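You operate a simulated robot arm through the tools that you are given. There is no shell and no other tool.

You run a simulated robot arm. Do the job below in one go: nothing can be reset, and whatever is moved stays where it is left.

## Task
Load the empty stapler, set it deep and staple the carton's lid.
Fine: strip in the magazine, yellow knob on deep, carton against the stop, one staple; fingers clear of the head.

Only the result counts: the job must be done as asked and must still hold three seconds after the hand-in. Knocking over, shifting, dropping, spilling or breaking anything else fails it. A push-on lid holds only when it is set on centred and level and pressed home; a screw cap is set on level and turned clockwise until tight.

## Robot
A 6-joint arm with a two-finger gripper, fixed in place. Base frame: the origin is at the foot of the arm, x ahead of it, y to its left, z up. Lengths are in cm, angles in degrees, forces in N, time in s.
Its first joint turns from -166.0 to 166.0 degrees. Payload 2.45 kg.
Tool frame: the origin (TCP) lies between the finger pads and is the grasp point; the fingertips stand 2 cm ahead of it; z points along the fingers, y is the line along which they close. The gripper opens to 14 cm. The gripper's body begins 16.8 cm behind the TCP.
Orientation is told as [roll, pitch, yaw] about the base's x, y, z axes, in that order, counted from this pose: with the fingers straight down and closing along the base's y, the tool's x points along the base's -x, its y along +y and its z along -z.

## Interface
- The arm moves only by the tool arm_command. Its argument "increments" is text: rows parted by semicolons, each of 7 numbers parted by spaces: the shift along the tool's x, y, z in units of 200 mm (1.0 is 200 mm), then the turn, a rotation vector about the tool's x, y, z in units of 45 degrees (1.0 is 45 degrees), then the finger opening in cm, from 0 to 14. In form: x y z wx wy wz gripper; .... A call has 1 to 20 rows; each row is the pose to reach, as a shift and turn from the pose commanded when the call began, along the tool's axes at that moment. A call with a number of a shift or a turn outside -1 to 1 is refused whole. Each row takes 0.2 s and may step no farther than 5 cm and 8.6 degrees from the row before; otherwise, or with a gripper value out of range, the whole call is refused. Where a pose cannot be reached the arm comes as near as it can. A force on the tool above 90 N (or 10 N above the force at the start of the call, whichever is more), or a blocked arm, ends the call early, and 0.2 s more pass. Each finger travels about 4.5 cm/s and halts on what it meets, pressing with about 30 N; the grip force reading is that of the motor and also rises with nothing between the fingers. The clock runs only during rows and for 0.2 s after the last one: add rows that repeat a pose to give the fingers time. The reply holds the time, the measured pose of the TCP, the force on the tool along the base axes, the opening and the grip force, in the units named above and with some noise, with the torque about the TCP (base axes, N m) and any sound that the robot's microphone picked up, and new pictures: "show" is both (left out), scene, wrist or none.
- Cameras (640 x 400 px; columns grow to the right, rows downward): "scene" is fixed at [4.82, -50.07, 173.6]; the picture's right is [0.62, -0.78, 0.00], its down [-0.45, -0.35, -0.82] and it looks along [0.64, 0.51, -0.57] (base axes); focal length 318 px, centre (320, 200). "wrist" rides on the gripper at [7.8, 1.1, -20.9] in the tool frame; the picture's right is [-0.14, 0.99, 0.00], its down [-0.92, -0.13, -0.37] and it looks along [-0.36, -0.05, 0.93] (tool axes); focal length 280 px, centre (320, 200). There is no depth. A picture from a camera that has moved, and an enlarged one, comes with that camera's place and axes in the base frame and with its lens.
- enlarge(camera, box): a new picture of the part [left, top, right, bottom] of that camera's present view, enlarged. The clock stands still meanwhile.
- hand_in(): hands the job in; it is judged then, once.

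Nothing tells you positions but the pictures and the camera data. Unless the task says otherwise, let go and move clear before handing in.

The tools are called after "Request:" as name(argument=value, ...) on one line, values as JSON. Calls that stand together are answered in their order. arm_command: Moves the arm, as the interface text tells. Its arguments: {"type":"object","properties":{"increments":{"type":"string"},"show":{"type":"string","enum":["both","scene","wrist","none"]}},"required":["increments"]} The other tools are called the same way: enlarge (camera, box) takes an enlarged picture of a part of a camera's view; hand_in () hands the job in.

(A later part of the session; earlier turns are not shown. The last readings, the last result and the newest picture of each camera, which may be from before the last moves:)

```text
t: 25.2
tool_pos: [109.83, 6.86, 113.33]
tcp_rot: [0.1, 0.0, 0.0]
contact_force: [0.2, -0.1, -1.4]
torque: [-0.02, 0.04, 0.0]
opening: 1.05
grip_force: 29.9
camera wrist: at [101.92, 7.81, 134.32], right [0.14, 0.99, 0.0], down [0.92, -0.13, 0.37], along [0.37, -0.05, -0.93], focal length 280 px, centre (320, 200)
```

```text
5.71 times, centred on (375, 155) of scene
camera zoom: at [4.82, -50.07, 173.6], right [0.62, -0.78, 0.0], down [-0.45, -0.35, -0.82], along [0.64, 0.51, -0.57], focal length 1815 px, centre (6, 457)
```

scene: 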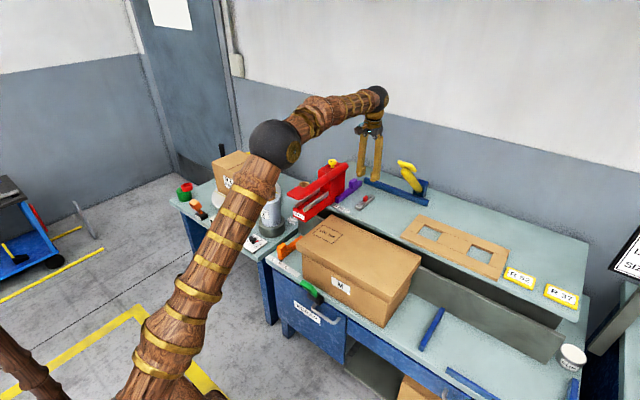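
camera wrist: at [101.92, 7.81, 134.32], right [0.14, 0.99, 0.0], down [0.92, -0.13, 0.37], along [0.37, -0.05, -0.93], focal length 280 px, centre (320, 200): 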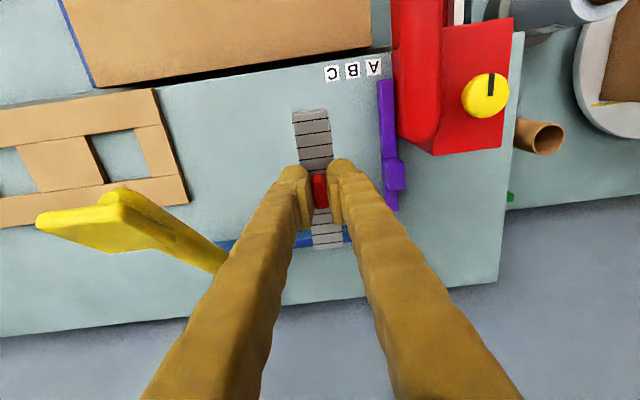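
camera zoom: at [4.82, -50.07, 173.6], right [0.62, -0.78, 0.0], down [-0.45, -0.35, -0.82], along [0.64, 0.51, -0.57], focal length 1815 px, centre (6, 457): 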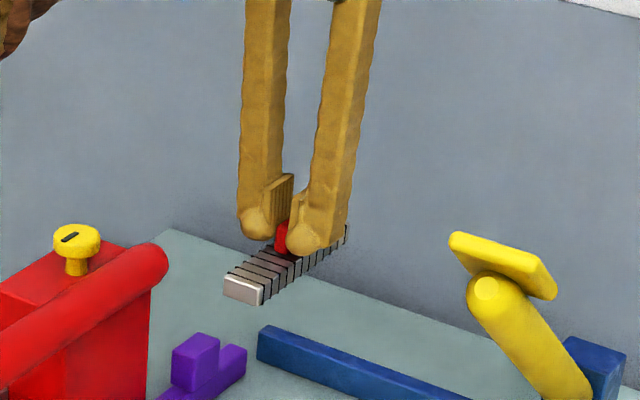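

The strip hangs level in the grip. I'll raise it and carry it over the lever to above the magazine channel.

Request:
arm_command(increments="0 0 -0.15 0 0 0 0.8; 0 0 -0.3 0 0 0 0.8; 0.16 0.125 -0.3 0 0 0 0.8; 0.32 0.25 -0.3 0 0 0 0.8; 0.48 0.374 -0.3 0 0 0 0.8; 0.64 0.498 -0.3 0 0 0 0.8; 0.8 0.622 -0.3 0 0 0 0.8; 0.965 0.747 -0.3 0 0 0 0.8", show="both")

Request:
enlarge(camera="wrist", box=[230, 70, 410, 260])

Request:
enlarge(camera="scene", box=[270, 130, 350, 230])

```text
t: 27.0
tool_pos: [90.43, 21.76, 119.17]
tcp_rot: [0.1, -0.1, 0.0]
contact_force: [-0.1, 1.6, -1.9]
torque: [-0.01, 0.02, -0.01]
opening: 1.06
grip_force: 29.7
camera wrist: at [82.61, 22.76, 140.19], right [0.14, 0.99, 0.0], down [0.92, -0.13, 0.37], along [0.37, -0.05, -0.93], focal length 280 px, centre (320, 200)
```

scene: 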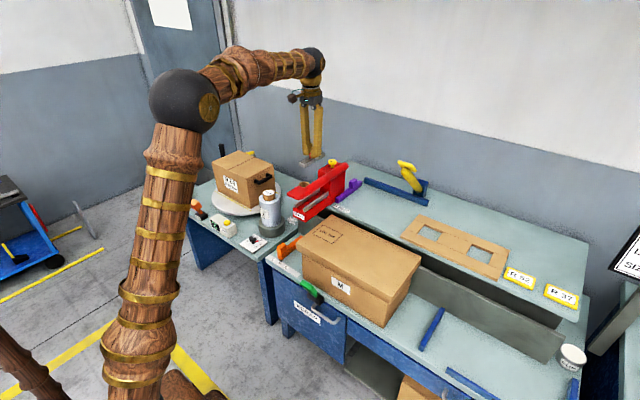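
wrist: 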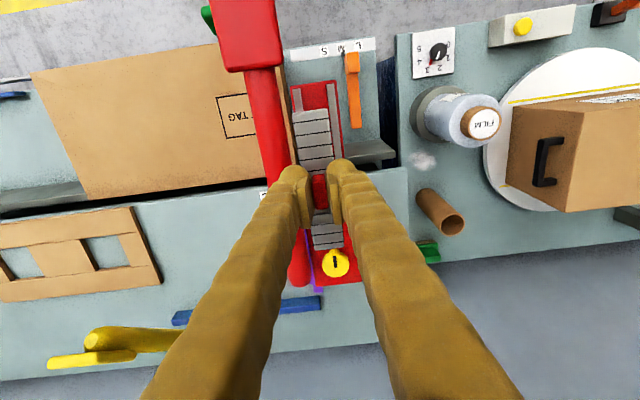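

```text
2.11 times, centred on (320, 165) of wrist
camera zoom: at [82.61, 22.76, 140.19], right [0.14, 0.99, 0.0], down [0.92, -0.13, 0.37], along [0.37, -0.05, -0.93], focal length 590 px, centre (320, 274)
```

zoom: 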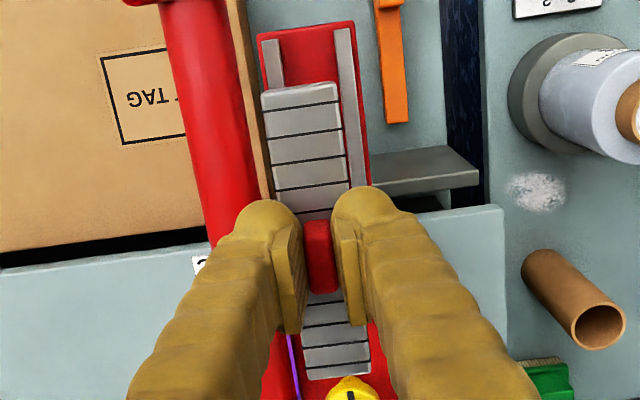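

```text
4.00 times, centred on (310, 180) of scene
camera zoom: at [4.82, -50.07, 173.6], right [0.62, -0.78, 0.0], down [-0.45, -0.35, -0.82], along [0.64, 0.51, -0.57], focal length 1270 px, centre (360, 280)
```

zoom: 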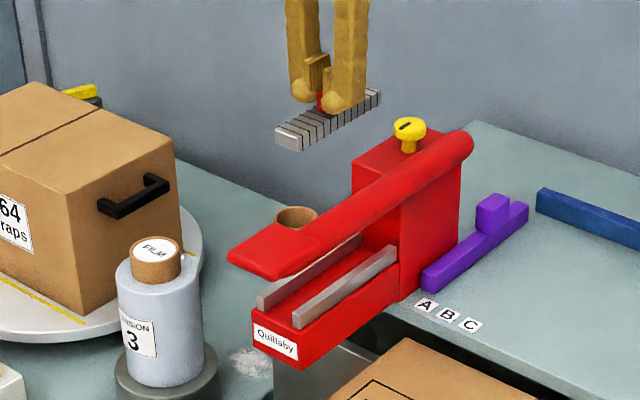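

Request:
enlarge(camera="wrist", box=[280, 75, 360, 135])

```text
6.67 times, centred on (320, 105) of wrist
camera zoom: at [82.61, 22.76, 140.19], right [0.14, 0.99, 0.0], down [0.92, -0.13, 0.37], along [0.37, -0.05, -0.93], focal length 1869 px, centre (320, 833)
```

zoom: 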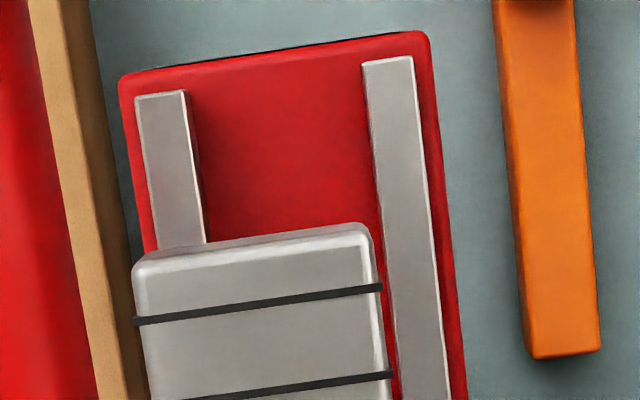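

The strip (y 20.3–23.2) is centred within 1 mm of the channel (y 19.9–23.8) and spans x 84–97 inside it. I'll descend quickly to just above, then creep down.

Request:
arm_command(increments="0 0.004 0.2 0 0 0 0.8; 0 0.004 0.4 0 0 0 0.8; 0 0.004 0.6 0 0 0 0.8; 0 0.004 0.75 0 0 0 0.8; 0 0.004 0.86 0 0 0 0.8", show="wrist")

Request:
enlarge(camera="scene", box=[280, 160, 350, 225])

Request:
enlarge(camera="wrist", box=[270, 30, 370, 130])

```text
t: 28.2
tool_pos: [90.52, 21.87, 102.03]
tcp_rot: [0.2, 0.0, 0.0]
contact_force: [1.1, -0.3, -0.9]
torque: [-0.03, -0.02, -0.01]
opening: 1.04
grip_force: 29.6
camera wrist: at [82.6, 22.82, 123.09], right [0.14, 0.99, 0.0], down [0.92, -0.13, 0.37], along [0.37, -0.05, -0.93], focal length 280 px, centre (320, 200)
```

wrist: 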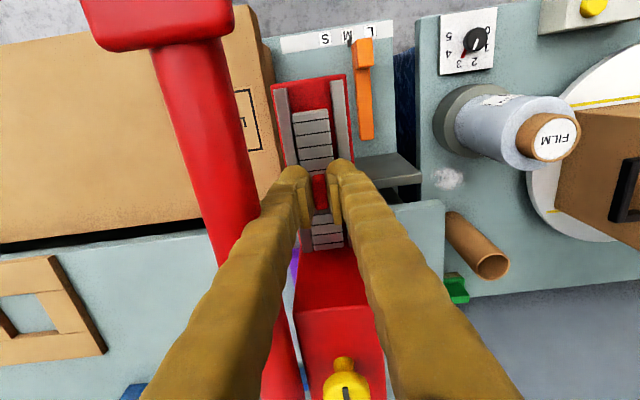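

```text
6.15 times, centred on (315, 192) of scene
camera zoom: at [4.82, -50.07, 173.6], right [0.62, -0.78, 0.0], down [-0.45, -0.35, -0.82], along [0.64, 0.51, -0.57], focal length 1954 px, centre (351, 246)
```

zoom: 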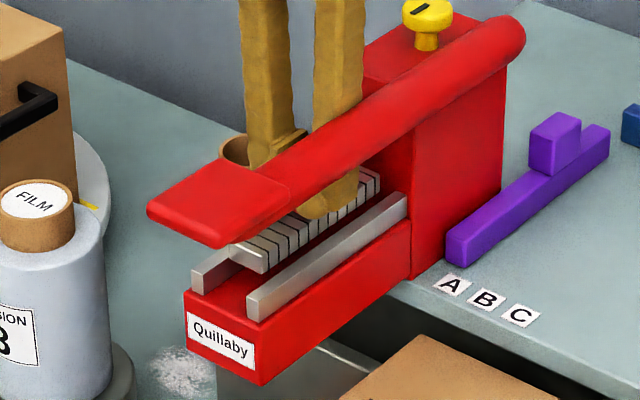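

```text
4.00 times, centred on (320, 80) of wrist
camera zoom: at [82.6, 22.82, 123.09], right [0.14, 0.99, 0.0], down [0.92, -0.13, 0.37], along [0.37, -0.05, -0.93], focal length 1122 px, centre (320, 680)
```

zoom: 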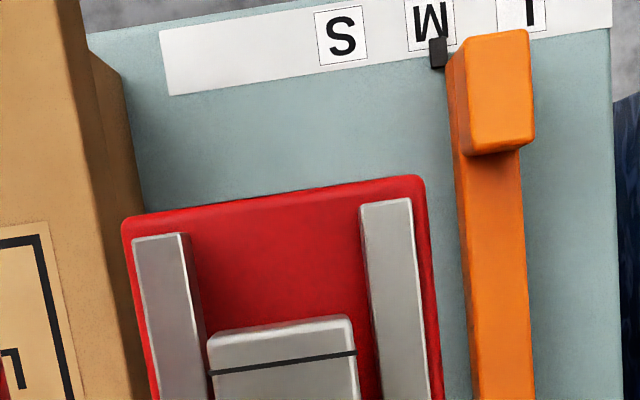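

Well aligned. Creeping down now while watching the force.

Request:
arm_command(increments="0 -0.001 0.05 0 0 0 0.8; 0 -0.001 0.1 0 0 0 0.8; 0 -0.001 0.115 0 0 0 0.8; 0 -0.001 0.13 0 0 0 0.8", show="none")

Request:
enlarge(camera="scene", box=[290, 180, 340, 225])

Request:
enlarge(camera="wrist", box=[270, 30, 370, 130])

```text
t: 29.2
tool_pos: [90.52, 21.83, 99.64]
tcp_rot: [0.1, -0.1, 0.0]
contact_force: [1.5, -2.2, 19.9]
torque: [-0.02, -0.01, -0.04]
opening: 1.05
grip_force: 29.8
```

```text
8.89 times, centred on (315, 202) of scene
camera zoom: at [4.82, -50.07, 173.6], right [0.62, -0.78, 0.0], down [-0.45, -0.35, -0.82], along [0.64, 0.51, -0.57], focal length 2823 px, centre (364, 178)
```

zoom: 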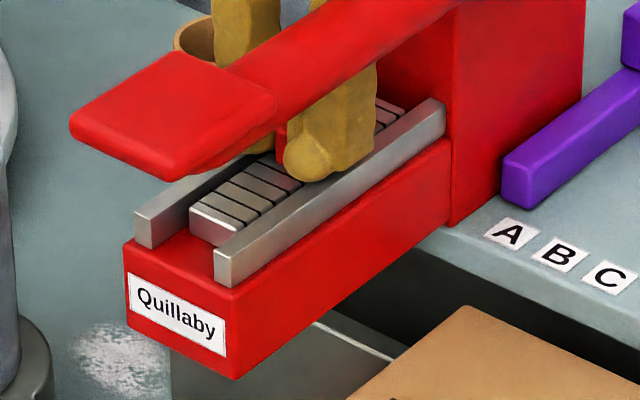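

```text
4.00 times, centred on (320, 80) of wrist
camera zoom: at [82.58, 22.87, 120.63], right [0.14, 0.99, 0.0], down [0.92, -0.13, 0.37], along [0.37, -0.05, -0.93], focal length 1122 px, centre (320, 680)
```

zoom: 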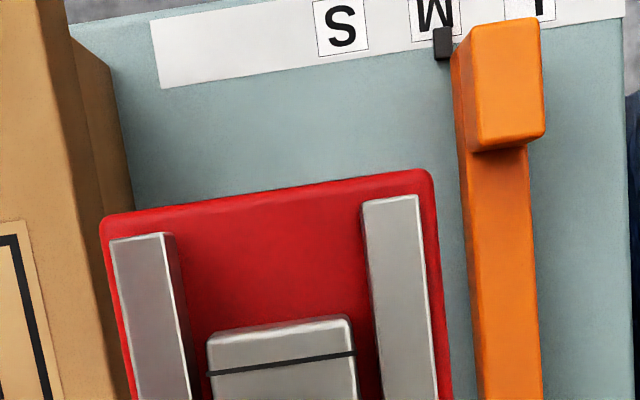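

Contact at about 20 N: the strip is seated between the rails on the channel floor. I'll open the fingers slightly to release the tab, then rise straight up.

Request:
arm_command(increments="0 0 -0.005 0 0 0 1.1; 0 0 -0.008 0 0 0 1.4; 0 0 -0.008 0 0 0 1.5; 0 0 -0.008 0 0 0 1.5; 0 0 -0.04 0 0 0 1.5; 0 0 -0.08 0 0 0 1.5; 0 0 -0.14 0 0 0 1.5; 0 0 -0.2 0 0 0 2", show="wrist")

Request:
enlarge(camera="scene", box=[290, 170, 340, 225])

Request:
enlarge(camera="wrist", box=[260, 30, 380, 250])

```text
t: 31.0
tool_pos: [90.64, 21.96, 103.57]
tcp_rot: [0.0, 0.0, 0.0]
contact_force: [0.0, 0.0, 0.0]
torque: [0.01, 0.03, -0.01]
opening: 1.99
grip_force: 0.1
camera wrist: at [82.59, 22.94, 124.54], right [0.14, 0.99, 0.0], down [0.92, -0.13, 0.37], along [0.37, -0.05, -0.93], focal length 280 px, centre (320, 200)
```

wrist: 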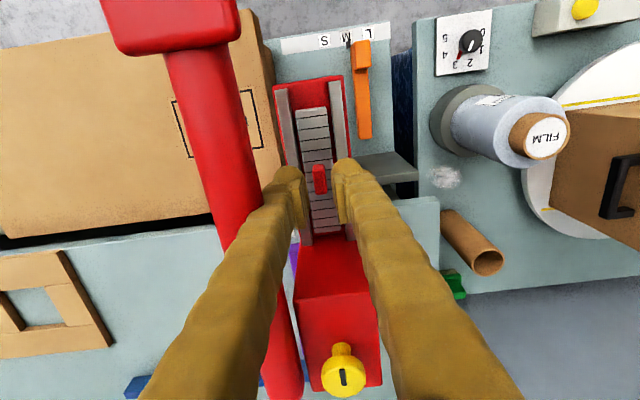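

```text
7.27 times, centred on (315, 198) of scene
camera zoom: at [4.82, -50.07, 173.6], right [0.62, -0.78, 0.0], down [-0.45, -0.35, -0.82], along [0.64, 0.51, -0.57], focal length 2310 px, centre (356, 218)
```

zoom: 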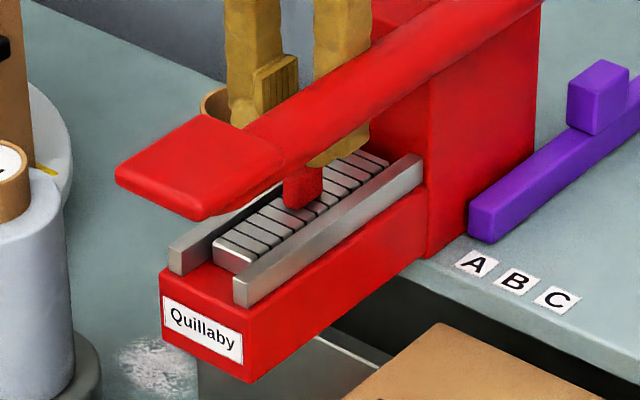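

```text
1.82 times, centred on (320, 140) of wrist
camera zoom: at [82.59, 22.94, 124.54], right [0.14, 0.99, 0.0], down [0.92, -0.13, 0.37], along [0.37, -0.05, -0.93], focal length 510 px, centre (320, 309)
```

zoom: 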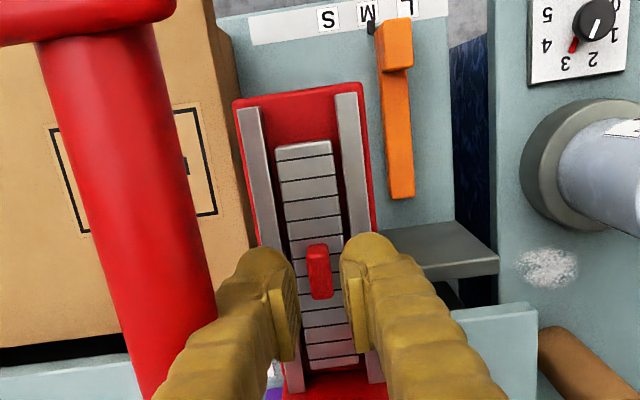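

The strip sits level in the channel with the tab free. Next I'll rise and take one look at the stapler's rear face for depth markings before touching the knob.

Request:
arm_command(increments="0 0 -0.2 0 0 0 2; 0 0 -0.4 0 0 0 3; 0 0 -0.6 0 0 0 5; 0 0 -0.85 0 0 0 8", show="none")

Request:
arm_command(increments="-0.08 -0.04 0 0 0 -0.167 10; -0.16 -0.08 0 0 0 -0.333 12; -0.24 -0.12 0 0 0 -0.5 14; -0.32 -0.16 0 0 0 -0.667 14; -0.4 -0.2 0 0 0 -0.833 14; -0.48 -0.24 0 0 0 -1 14", show="none")

Request:
arm_command(increments="0 0 0 0 0 -0.167 14; 0 0 0 0 0 -0.333 14; 0 0 0 0 0 -0.5 14; 0 0 0 0 0 -0.667 14; 0 0 0 0 0 -0.833 14; 0 0 0 0 0 -1 14", show="none")

Request:
arm_command(increments="0 0 0 0 0 -0.167 14; 0 0 0 0 0 -0.333 14; 0 0 0 0 0 -0.5 14; 0 0 0 0 0 -0.667 14; 0 0 0 0 0 -0.833 14; 0 0 0 0 0 -1 14", show="wrist")

```text
t: 32.0
tool_pos: [90.55, 21.99, 120.56]
tcp_rot: [0.2, -0.1, 0.0]
contact_force: [0.0, -0.5, -0.9]
torque: [-0.03, 0.05, -0.01]
opening: 8.01
grip_force: 0.4
```

```text
t: 33.4
tool_pos: [100.08, 16.96, 120.71]
tcp_rot: [0.0, -0.1, 45.1]
contact_force: [-0.1, 0.1, -0.1]
torque: [-0.02, -0.03, 0.02]
opening: 14.01
grip_force: 0.0
```

```text
t: 34.8
tool_pos: [100.1, 17.1, 120.51]
tcp_rot: [-0.1, 0.0, 90.1]
contact_force: [0.1, 0.4, -0.7]
torque: [0.02, 0.04, 0.0]
opening: 14.0
grip_force: 0.1
```

```text
t: 36.2
tool_pos: [100.0, 17.01, 120.57]
tcp_rot: [0.0, 0.0, 135.1]
contact_force: [0.8, -0.5, 0.3]
torque: [-0.05, 0.03, -0.01]
opening: 14.03
grip_force: 0.1
camera wrist: at [104.75, 10.71, 141.54], right [-0.8, -0.6, 0.0], down [-0.56, 0.74, 0.37], along [-0.22, 0.29, -0.93], focal length 280 px, centre (320, 200)
```

wrist: 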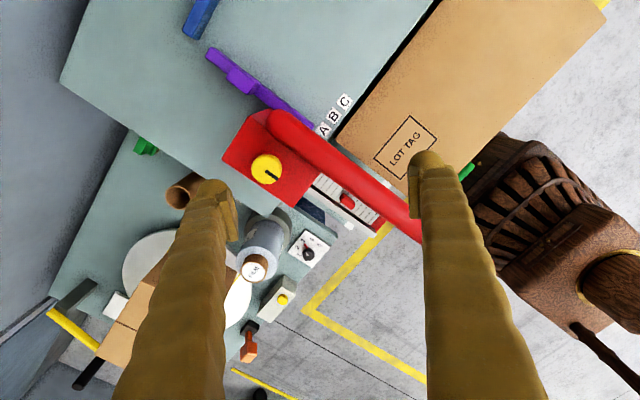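

Request:
arm_command(increments="0.1 -0.1 0 0 0 -0.15 14; 0.2 -0.2 0 0 0 -0.3 14; 0.3 -0.3 0 0 0 -0.45 14; 0.4 -0.4 0 0 0 -0.6 14", show="wrist")

```text
t: 37.2
tool_pos: [111.34, 16.99, 120.06]
tcp_rot: [0.0, -0.2, 162.2]
contact_force: [1.0, 0.4, -2.5]
torque: [-0.03, 0.26, 0.0]
opening: 14.01
grip_force: 0.0
camera wrist: at [118.62, 13.53, 141.01], right [-0.44, -0.9, 0.0], down [-0.84, 0.4, 0.37], along [-0.34, 0.16, -0.93], focal length 280 px, centre (320, 200)
```

wrist: 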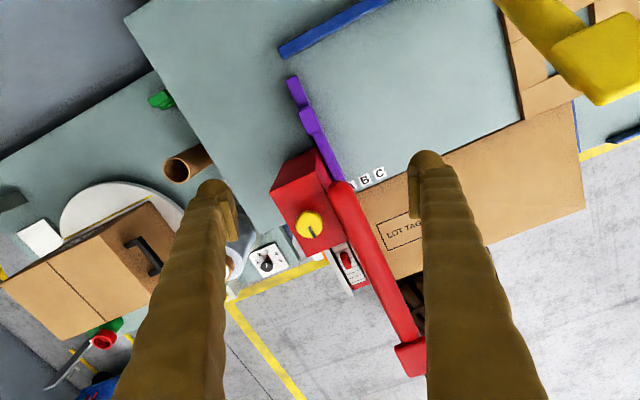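

Request:
enlarge(camera="wrist", box=[260, 130, 370, 250])

```text
3.33 times, centred on (315, 190) of wrist
camera zoom: at [118.62, 13.53, 141.01], right [-0.44, -0.9, 0.0], down [-0.84, 0.4, 0.37], along [-0.34, 0.16, -0.93], focal length 935 px, centre (337, 233)
```

zoom: 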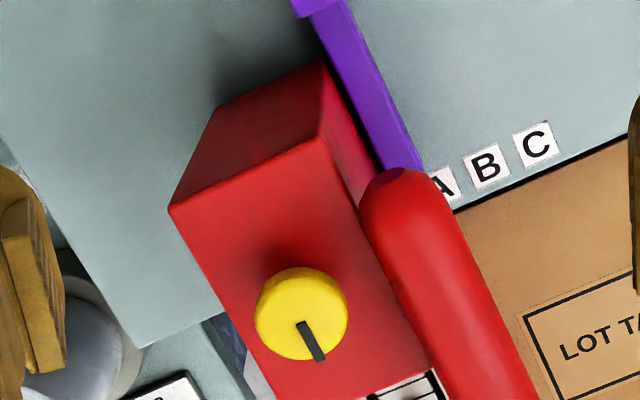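

The rear face is blank too, so the depth knob's travel has to be found by feel; its pointer now faces the front. I'll bring the gripper over the knob with the fingers closing along x (clear of the lever).

Request:
arm_command(increments="-0.08 -0.024 0 0 0 0.16 10; -0.16 -0.048 0 0 0 0.32 8; -0.24 -0.072 0 0 0 0.48 6; -0.32 -0.096 0 0 0 0.64 6; -0.407 -0.121 0 0 0 0.8 6", show="none")

Request:
arm_command(increments="0 0 0 0 0 0.16 6; 0 0 0 0 0 0.32 6; 0 0 0 0 0 0.48 6; 0 0 0 0 0 0.64 6; 0 0 0 0 0 0.8 6", show="wrist")

```text
t: 38.4
tool_pos: [104.37, 21.78, 120.46]
tcp_rot: [0.0, 0.0, 126.0]
contact_force: [0.5, 0.6, -1.3]
torque: [0.0, 0.05, 0.0]
opening: 6.01
grip_force: 0.1
```

```text
t: 39.6
tool_pos: [104.39, 21.79, 120.58]
tcp_rot: [-0.2, -0.1, 89.9]
contact_force: [0.2, -0.6, 0.1]
torque: [0.02, 0.01, -0.01]
opening: 5.99
grip_force: 0.0
camera wrist: at [103.25, 13.98, 141.51], right [-0.99, 0.14, 0.0], down [0.13, 0.92, 0.37], along [0.05, 0.37, -0.93], focal length 280 px, centre (320, 200)
```

wrist: 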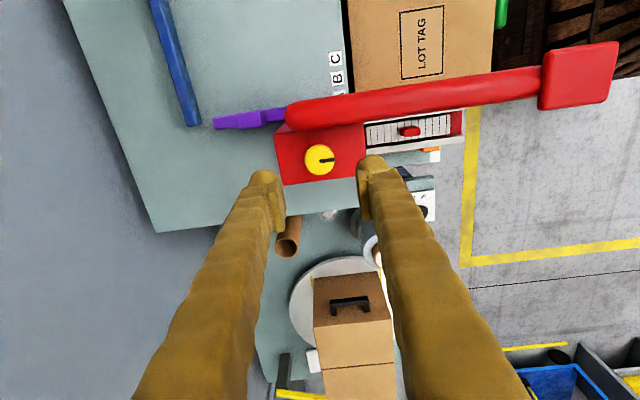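

Request:
enlarge(camera="wrist", box=[260, 110, 390, 210])

Request:
enlarge(camera="wrist", box=[300, 140, 345, 180])

```text
4.00 times, centred on (325, 160) of wrist
camera zoom: at [103.25, 13.98, 141.51], right [-0.99, 0.14, 0.0], down [0.13, 0.92, 0.37], along [0.05, 0.37, -0.93], focal length 1122 px, centre (300, 360)
```

zoom: 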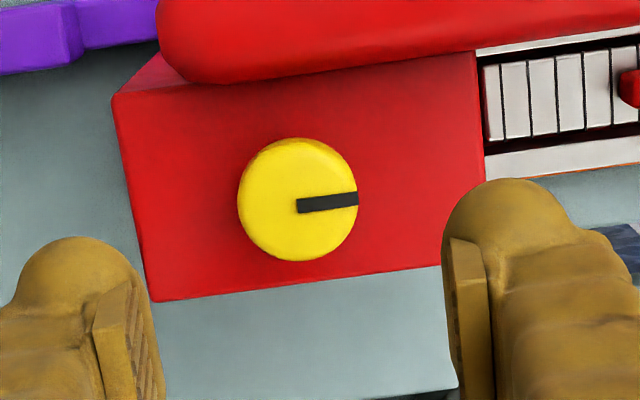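

```text
10.00 times, centred on (322, 160) of wrist
camera zoom: at [103.25, 13.98, 141.51], right [-0.99, 0.14, 0.0], down [0.13, 0.92, 0.37], along [0.05, 0.37, -0.93], focal length 2804 px, centre (295, 600)
```

zoom: 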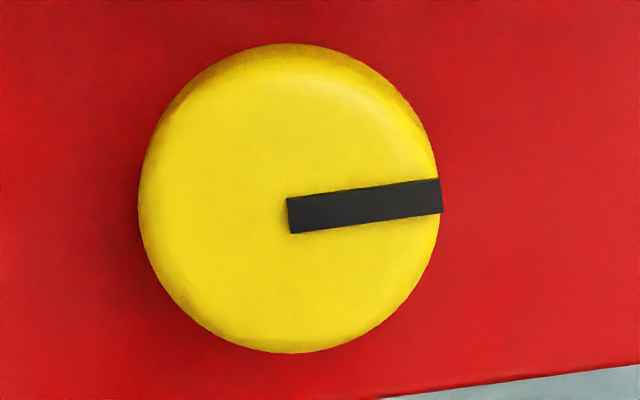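

The knob's cap is centred at about (104.4, 21.9), top z≈109. I'll lower the open fingers around it and close gently.

Request:
arm_command(increments="-0.004 0 0.22 0 0 0 6; -0.004 0 0.42 0 0 0 6; -0.004 0 0.56 0 0 0 6", show="none")

Request:
enlarge(camera="scene", box=[310, 140, 365, 180])

Request:
enlarge(camera="wrist", box=[250, 100, 390, 240])

```text
t: 40.4
tool_pos: [104.4, 22.03, 109.45]
tcp_rot: [-0.1, -0.1, 90.0]
contact_force: [0.5, -0.8, 0.2]
torque: [0.02, -0.02, 0.04]
opening: 5.99
grip_force: 0.0
```

```text
10.00 times, centred on (338, 160) of scene
camera zoom: at [4.82, -50.07, 173.6], right [0.62, -0.78, 0.0], down [-0.45, -0.35, -0.82], along [0.64, 0.51, -0.57], focal length 3176 px, centre (145, 600)
```

zoom: 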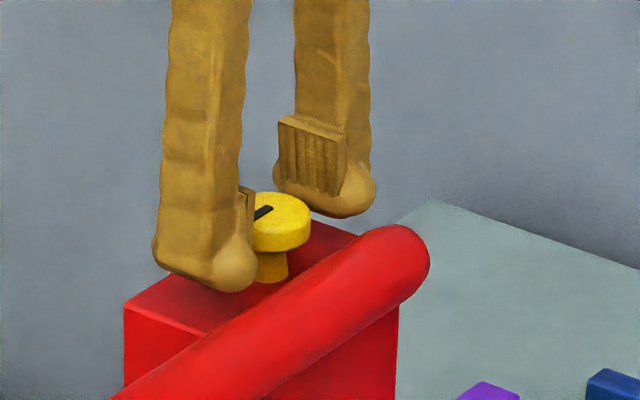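

```text
2.86 times, centred on (320, 170) of wrist
camera zoom: at [103.21, 14.14, 130.35], right [-0.99, 0.14, 0.0], down [0.13, 0.92, 0.37], along [0.05, 0.37, -0.93], focal length 801 px, centre (320, 286)
```

zoom: 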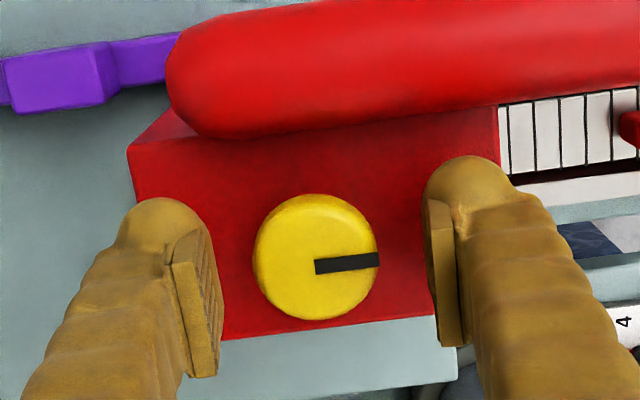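

Request:
arm_command(increments="0.008 0 0.025 0 0 0 6; 0.008 0 0.025 0 0 0 5; 0.008 0 0.025 0 0 0 4; 0.008 0 0.025 0 0 0 3.4; 0.008 0 0.025 0 0 0 3.2; 0.008 0 0.025 0 0 0 3.0; 0.008 0 0.025 0 0 0 3.0", show="none")

Request:
enlarge(camera="wrist", box=[250, 100, 390, 240])

```text
t: 42.0
tool_pos: [104.4, 21.91, 108.95]
tcp_rot: [0.0, -0.1, 90.0]
contact_force: [10.8, 1.8, -0.5]
torque: [0.02, -0.05, -0.01]
opening: 3.68
grip_force: 5.2
```

```text
2.86 times, centred on (320, 170) of wrist
camera zoom: at [103.22, 13.97, 129.83], right [-0.99, 0.14, 0.0], down [0.13, 0.92, 0.37], along [0.05, 0.37, -0.93], focal length 801 px, centre (320, 286)
```

zoom: 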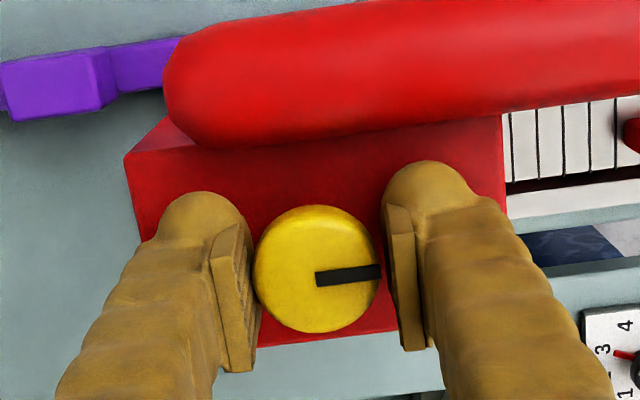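

Request:
arm_command(increments="0 -0.006 0 0 0 0 3.6; 0 -0.009 0 0 0 0 3.2; 0 -0.009 0 0 0 0 3.0; 0 -0.009 0 0 0 0 3.0; 0 -0.009 0 0 0 0 3.0", show="none")

Request:
enlarge(camera="wrist", box=[250, 100, 390, 240])

```text
t: 43.2
tool_pos: [104.49, 21.81, 108.8]
tcp_rot: [0.0, -0.1, 89.9]
contact_force: [-26.1, 1.0, -3.1]
torque: [0.07, 0.2, -0.01]
opening: 3.39
grip_force: 45.2
```

```text
2.86 times, centred on (320, 170) of wrist
camera zoom: at [103.39, 13.97, 129.82], right [-0.99, 0.14, 0.0], down [0.13, 0.92, 0.37], along [0.05, 0.37, -0.93], focal length 801 px, centre (320, 286)
```

zoom: 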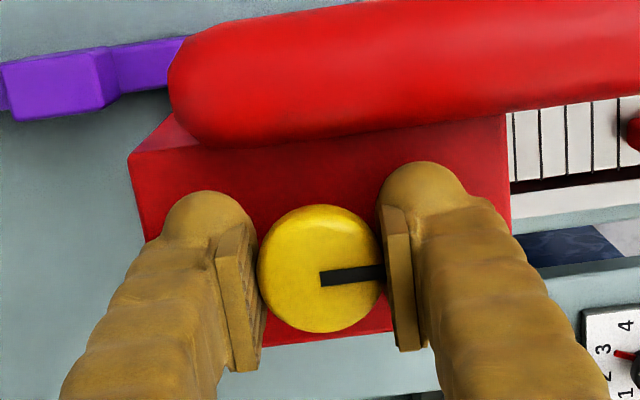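

Request:
arm_command(increments="0 0.003 0 0 0 0 3.0; 0 0.005 0 0 0 0 3.0", show="none")

Request:
arm_command(increments="0 0 0 0 0 0.05 3.0; 0 0 0 0 0 0.1 3.0; 0 0 0 0 0 0.15 3.0; 0 0 0 0 0 0.2 3.0", show="none")

Request:
enlarge(camera="wrist", box=[250, 100, 390, 240])

Request:
enlarge(camera="scene", box=[310, 140, 365, 180])

```text
t: 43.8
tool_pos: [104.52, 21.87, 108.87]
tcp_rot: [-0.1, 0.0, 90.0]
contact_force: [-10.5, 5.2, -5.0]
torque: [0.0, 0.03, 0.0]
opening: 3.4
grip_force: 44.6
```

```text
t: 44.8
tool_pos: [104.54, 21.68, 108.77]
tcp_rot: [0.1, 0.0, 81.0]
contact_force: [-12.4, -4.3, -42.1]
torque: [-0.4, 0.58, 0.71]
opening: 3.16
grip_force: 45.0
```

```text
2.86 times, centred on (320, 170) of wrist
camera zoom: at [102.18, 14.18, 129.63], right [-0.96, 0.29, 0.0], down [0.27, 0.89, 0.37], along [0.11, 0.35, -0.93], focal length 801 px, centre (320, 286)
```

zoom: 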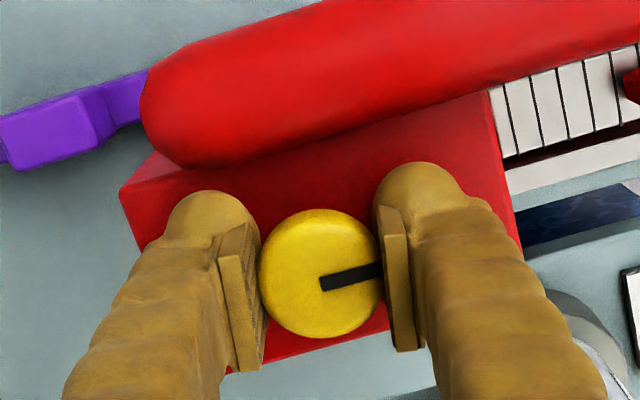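

```text
10.00 times, centred on (338, 160) of scene
camera zoom: at [4.82, -50.07, 173.6], right [0.62, -0.78, 0.0], down [-0.45, -0.35, -0.82], along [0.64, 0.51, -0.57], focal length 3176 px, centre (145, 600)
```

zoom: 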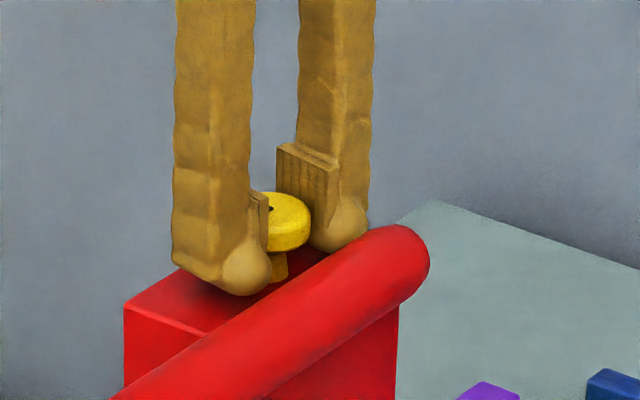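

The knob didn't turn clockwise (the pointer stayed, fingers slipped), and I was gripping a little low. I'll open, raise slightly, and try the counter-clockwise direction.

Request:
arm_command(increments="0 0 0 0 0 0 3.6; 0 0 0 0 0 0 4.6; -0.0055 0.004 -0.0225 0 0 0.1 5; -0.0055 0.004 -0.0225 0 0 0.2 5; -0.0055 0.004 -0.0225 0 0 0.3 5; -0.0055 0.004 -0.0225 0 0 0.35 4.4; -0.0055 0.004 -0.0225 0 0 0.35 3.8", show="none")

Request:
enlarge(camera="wrist", box=[250, 100, 390, 240])

Request:
enlarge(camera="scene", box=[310, 140, 365, 180])

```text
t: 46.4
tool_pos: [104.4, 22.01, 109.38]
tcp_rot: [0.0, -0.1, 65.2]
contact_force: [0.3, 0.7, -0.5]
torque: [0.01, 0.02, 0.01]
opening: 3.8
grip_force: 0.1
```

```text
2.86 times, centred on (320, 170) of wrist
camera zoom: at [100.05, 15.22, 130.29], right [-0.84, 0.54, 0.0], down [0.5, 0.78, 0.37], along [0.2, 0.31, -0.93], focal length 801 px, centre (320, 286)
```

zoom: 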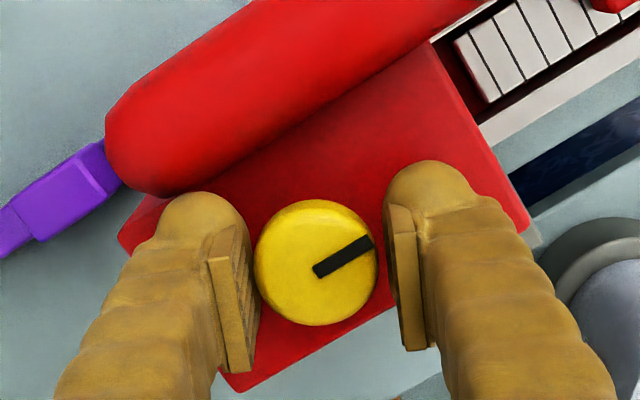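

```text
10.00 times, centred on (338, 160) of scene
camera zoom: at [4.82, -50.07, 173.6], right [0.62, -0.78, 0.0], down [-0.45, -0.35, -0.82], along [0.64, 0.51, -0.57], focal length 3176 px, centre (145, 600)
```

zoom: 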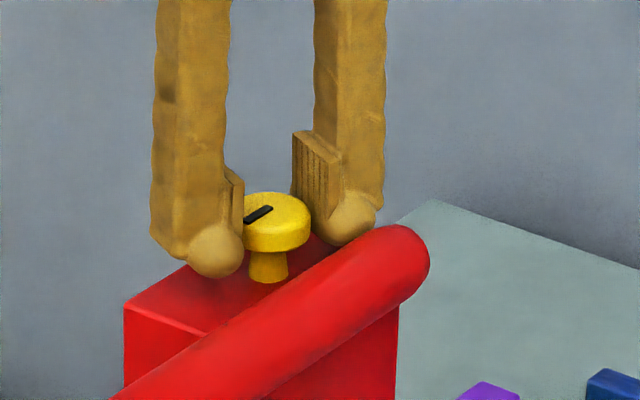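

Request:
arm_command(increments="0.004 -0.005 0 0 0 0 3.7; 0.004 -0.005 0 0 0 0 3.4; 0.004 -0.005 0 0 0 0 3.1; 0.004 -0.005 0 0 0 0 3.0; 0.004 -0.005 0 0 0 0 3.0", show="none")

```text
t: 47.6
tool_pos: [104.33, 21.88, 109.32]
tcp_rot: [0.0, -0.1, 65.0]
contact_force: [6.8, -0.9, -0.5]
torque: [-0.08, -0.12, -0.02]
opening: 3.45
grip_force: 44.6
```

Request:
arm_command(increments="0 0 0 0 0 -0.05 3.0; 0 0 0 0 0 -0.1 3.0; 0 0 0 0 0 -0.15 3.0; 0 0 0 0 0 -0.2 3.0", show="none")

Request:
enlarge(camera="wrist", box=[250, 100, 390, 240])

```text
t: 48.6
tool_pos: [104.59, 21.87, 109.32]
tcp_rot: [-0.1, 0.0, 74.3]
contact_force: [10.6, 0.2, 0.4]
torque: [0.04, -0.17, 0.01]
opening: 3.42
grip_force: 45.0
```

```text
2.86 times, centred on (320, 170) of wrist
camera zoom: at [101.24, 14.53, 130.28], right [-0.92, 0.4, 0.0], down [0.37, 0.85, 0.37], along [0.15, 0.34, -0.93], focal length 801 px, centre (320, 286)
```

zoom: 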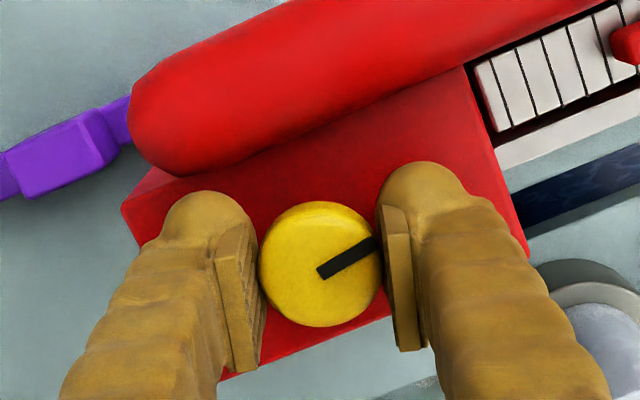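

It turns freely counter-clockwise (pointer followed the grip, almost no torque) and is blocked clockwise, so the other setting is counter-clockwise. I'll keep turning, watching torque.

Request:
arm_command(increments="0 0 0 0 0 -0.15 3.0; 0 0 0 0 0 -0.3 3.0; 0 0 0 0 0 -0.45 3.0; 0 0 0 0 0 -0.6 3.0; 0 0 0 0 0 -0.75 3.0; 0 0 0 0 0 -0.95 3.0", show="none")

Request:
enlarge(camera="wrist", box=[250, 100, 390, 240])

```text
refused: row 6 steps farther than a row can; nothing moved
```

```text
2.86 times, centred on (320, 170) of wrist
camera zoom: at [101.24, 14.53, 130.28], right [-0.92, 0.4, 0.0], down [0.37, 0.85, 0.37], along [0.15, 0.34, -0.93], focal length 801 px, centre (320, 286)
```

zoom: 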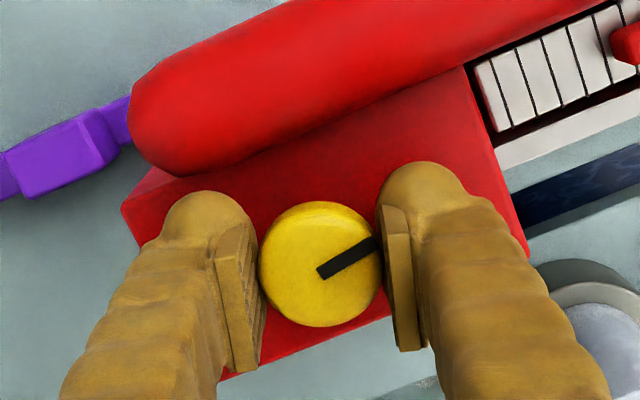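

Request:
arm_command(increments="0 0 0 0 0 -0.15 3.0; 0 0 0 0 0 -0.3 3.0; 0 0 0 0 0 -0.45 3.0; 0 0 0 0 0 -0.6 3.0; 0 0 0 0 0 -0.75 3.0; 0 0 0 0 0 -0.9 3.0", show="none")

Request:
enlarge(camera="wrist", box=[250, 100, 390, 240])

```text
t: 50.0
tool_pos: [104.43, 21.91, 109.44]
tcp_rot: [-0.2, 0.0, 114.9]
contact_force: [23.3, -1.3, 2.1]
torque: [0.04, -0.21, -0.02]
opening: 3.41
grip_force: 44.1
```

```text
2.86 times, centred on (320, 170) of wrist
camera zoom: at [106.73, 14.21, 130.3], right [-0.96, -0.29, 0.0], down [-0.27, 0.89, 0.37], along [-0.11, 0.35, -0.93], focal length 801 px, centre (320, 286)
```

zoom: 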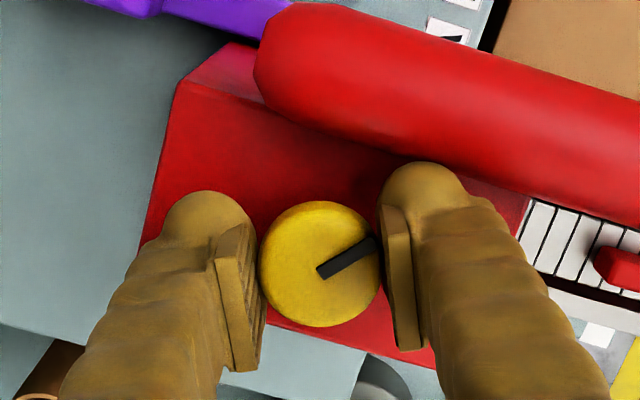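

Turned 50° so far with no stop felt. I'll re-grip and continue.

Request:
arm_command(increments="0 0 0 0 0 0 3.8; 0 0 0 0 0 0 4.6; 0 -0.003 0 0 0 0.19 4.6; 0 -0.003 0 0 0 0.38 4.6; 0 -0.003 0 0 0 0.57 4.6; 0 -0.003 0 0 0 0.76 4.6; 0 -0.003 0 0 0 0.95 4.2; 0 -0.003 0 0 0 1.0 3.6; 0 -0.003 0 0 0 1.0 3.0; 0 -0.003 0 0 0 1.0 3.0; 0 -0.003 0 0 0 1.0 3.0", show="none")

Request:
enlarge(camera="wrist", box=[250, 100, 390, 240])

```text
t: 52.4
tool_pos: [104.42, 21.85, 109.34]
tcp_rot: [0.0, -0.1, 69.7]
contact_force: [-13.3, -1.1, -0.2]
torque: [-0.01, 0.22, 0.05]
opening: 3.43
grip_force: 45.0
```

```text
2.86 times, centred on (320, 170) of wrist
camera zoom: at [100.71, 14.83, 130.31], right [-0.88, 0.47, 0.0], down [0.44, 0.82, 0.37], along [0.17, 0.33, -0.93], focal length 801 px, centre (320, 286)
```

zoom: 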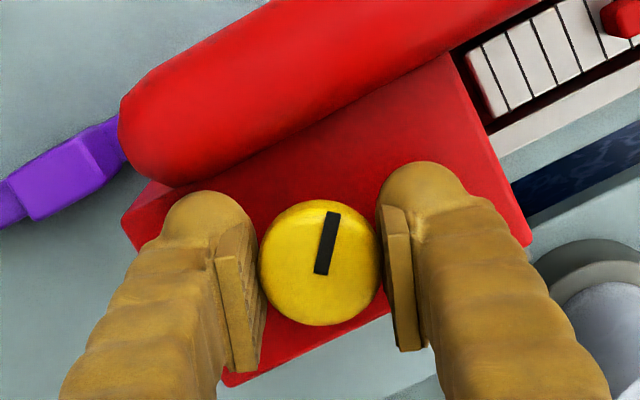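

Request:
arm_command(increments="0 0.002 0 0 0 -0.15 3.0; 0 0.003 0 0 0 -0.3 3.0; 0 0.003 0 0 0 -0.45 3.0; 0 0.003 0 0 0 -0.6 3.0; 0 0.003 0 0 0 -0.75 3.0", show="none")

Request:
enlarge(camera="wrist", box=[250, 100, 390, 240])

```text
t: 53.6
tool_pos: [104.52, 21.94, 109.4]
tcp_rot: [-0.2, 0.0, 103.7]
contact_force: [4.7, -0.8, 3.6]
torque: [0.04, -0.07, -0.37]
opening: 3.39
grip_force: 45.1
```

```text
2.86 times, centred on (320, 170) of wrist
camera zoom: at [105.19, 13.94, 130.36], right [-1.0, -0.1, 0.0], down [-0.09, 0.92, 0.37], along [-0.03, 0.37, -0.93], focal length 801 px, centre (320, 286)
```

zoom: 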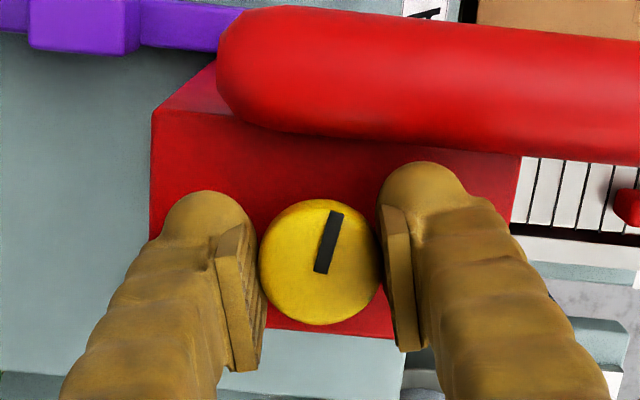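

Torque is rising now, near 76°. I'll turn a little further to see whether this is the end stop.

Request:
arm_command(increments="0 0 0 0 0 -0.08 3.0; 0 0 0 0 0 -0.16 3.0; 0 0 0 0 0 -0.16 3.0", show="none")

Request:
enlarge(camera="wrist", box=[250, 100, 390, 240])

Request:
enlarge(camera="scene", box=[310, 140, 365, 180])

```text
t: 54.4
tool_pos: [104.45, 21.86, 109.53]
tcp_rot: [-0.2, 0.0, 110.6]
contact_force: [14.7, 2.3, 14.8]
torque: [-0.05, -0.19, -0.61]
opening: 3.36
grip_force: 45.2
```

```text
2.86 times, centred on (320, 170) of wrist
camera zoom: at [106.16, 14.08, 130.41], right [-0.98, -0.22, 0.0], down [-0.21, 0.91, 0.37], along [-0.08, 0.36, -0.93], focal length 801 px, centre (320, 286)
```

zoom: 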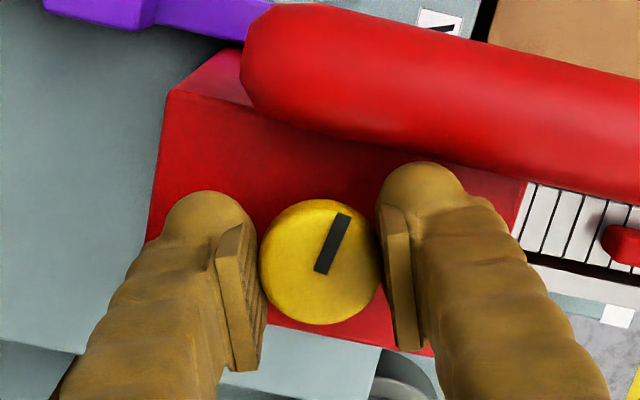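

```text
10.00 times, centred on (338, 160) of scene
camera zoom: at [4.82, -50.07, 173.6], right [0.62, -0.78, 0.0], down [-0.45, -0.35, -0.82], along [0.64, 0.51, -0.57], focal length 3176 px, centre (145, 600)
```

zoom: 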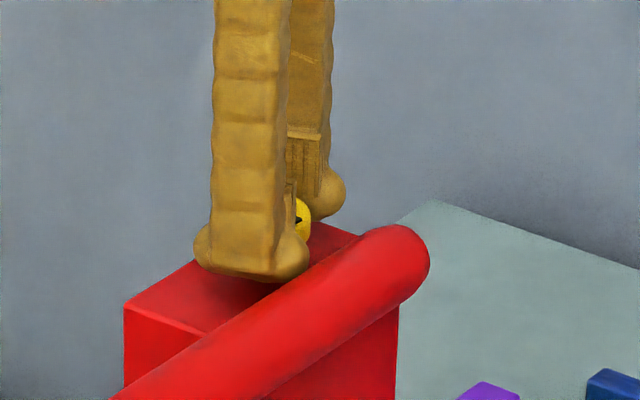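

The knob has reached its second stop (fingers slip, pointer stays). I'll release, rise and check where the pointer rests.

Request:
arm_command(increments="0 0 0 0 0 0.05 3.2; 0 0 0 0 0 0.05 4; 0 0 0 0 0 0.05 4.8; 0 0 0 0 0 0.05 5; 0 0 -0.1 0 0 0.05 5; 0 0 -0.3 0 0 0.05 5; 0 0 -0.5 0 0 0.05 6; 0 0 -0.7 0 0 0.05 8", show="wrist")

Request:
enlarge(camera="wrist", box=[260, 110, 390, 220])

Request:
enlarge(camera="scene", box=[310, 140, 365, 180])

```text
t: 56.2
tool_pos: [104.38, 21.97, 123.38]
tcp_rot: [0.0, -0.2, 108.5]
contact_force: [-0.1, 0.0, -0.4]
torque: [0.03, 0.01, 0.0]
opening: 8.0
grip_force: 0.1
camera wrist: at [105.78, 14.03, 144.26], right [-0.98, -0.18, 0.0], down [-0.17, 0.91, 0.37], along [-0.07, 0.36, -0.93], focal length 280 px, centre (320, 200)
```

wrist: 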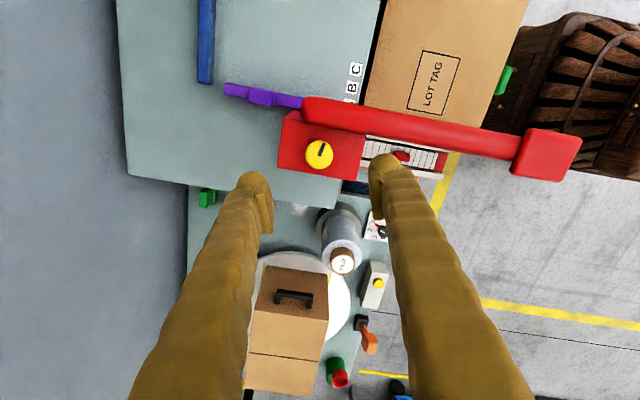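

```text
3.64 times, centred on (325, 165) of wrist
camera zoom: at [105.78, 14.03, 144.26], right [-0.98, -0.18, 0.0], down [-0.17, 0.91, 0.37], along [-0.07, 0.36, -0.93], focal length 1020 px, centre (302, 327)
```

zoom: 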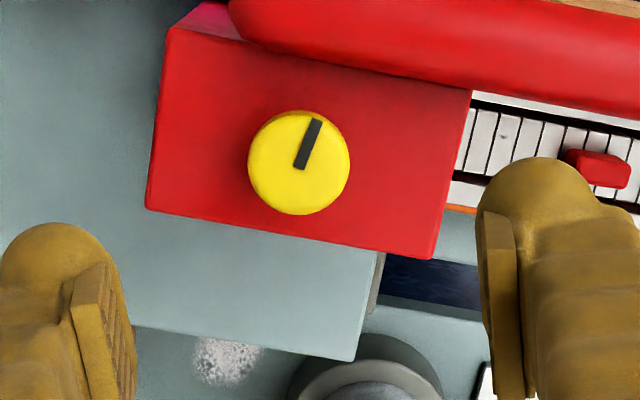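

```text
10.00 times, centred on (338, 160) of scene
camera zoom: at [4.82, -50.07, 173.6], right [0.62, -0.78, 0.0], down [-0.45, -0.35, -0.82], along [0.64, 0.51, -0.57], focal length 3176 px, centre (145, 600)
```

zoom: 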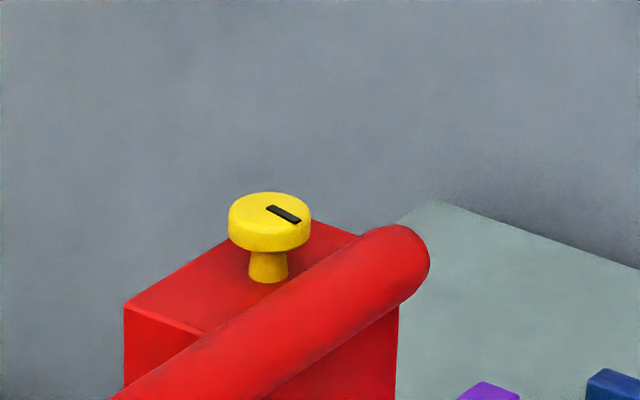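

The pointer now rests at the other stop, roughly 80° counter-clockwise — the deep setting. Next is the carton: its −y end must be pushed about 15 cm in +y to the orange stop (face y≈29.4). I'll move over to the −y side and inspect that end.

Request:
arm_command(increments="0.1156 0.186 0 0 0 0.1 8; 0.231 0.3725 0 0 0 0.2 8; 0.347 0.559 0 0 0 0.3 9; 0.4625 0.745 0 0 0 0.41 10", show="none")

Request:
arm_command(increments="0.2 0.1 0 0 0 0 10; 0.4 0.2 0 0 0 0 10; 0.6 0.3 0.05 0 0 0 10; 0.8 0.4 0.1 0 0 0 10; 1.0 0.5 0.1 0 0 0 10", show="none")

Request:
arm_command(increments="0.2 0.01 0 0 0 0 10; 0.4 0.02 0 0 0 0 10; 0.6 0.02 0.1 0 0 0 10; 0.8 0.02 0.2 0 0 0 10; 0.95 0.02 0.3 0 0 0 10", show="both")

```text
t: 57.2
tool_pos: [93.33, 8.52, 123.15]
tcp_rot: [-0.1, -0.1, 89.9]
contact_force: [-0.2, -0.3, -0.4]
torque: [0.0, 0.05, 0.01]
opening: 9.99
grip_force: 0.0
```

```text
t: 58.4
tool_pos: [83.14, -11.66, 121.17]
tcp_rot: [-0.2, -0.2, 89.9]
contact_force: [-0.4, 0.0, 0.2]
torque: [0.01, 0.01, -0.01]
opening: 9.99
grip_force: 0.1
```

```text
t: 59.6
tool_pos: [82.89, -30.62, 115.3]
tcp_rot: [-0.2, -0.1, 90.0]
contact_force: [-0.5, 0.1, 0.6]
torque: [0.01, -0.04, 0.02]
opening: 10.02
grip_force: 0.1
camera wrist: at [81.64, -38.54, 136.22], right [-0.99, 0.14, 0.0], down [0.13, 0.92, 0.37], along [0.05, 0.37, -0.93], focal length 280 px, centre (320, 200)
```

scene: 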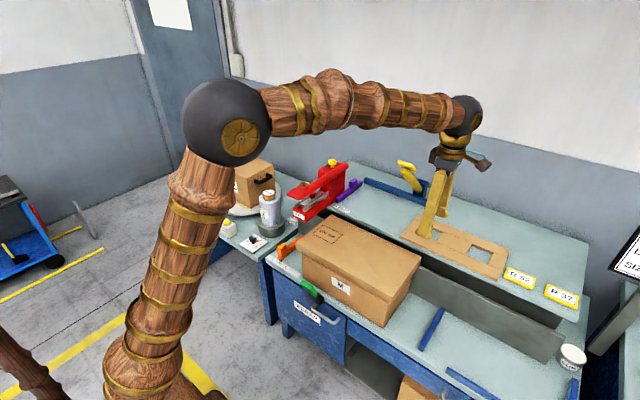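
wrist: 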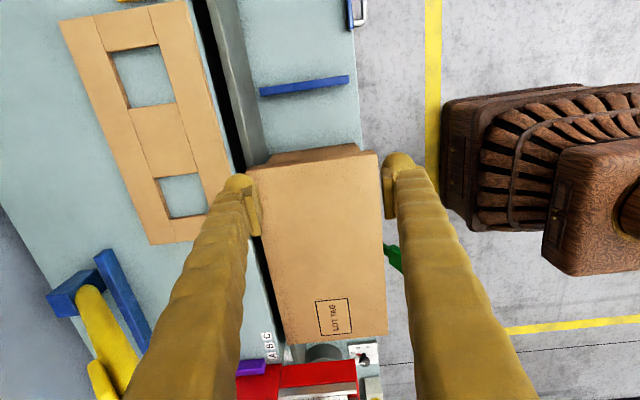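

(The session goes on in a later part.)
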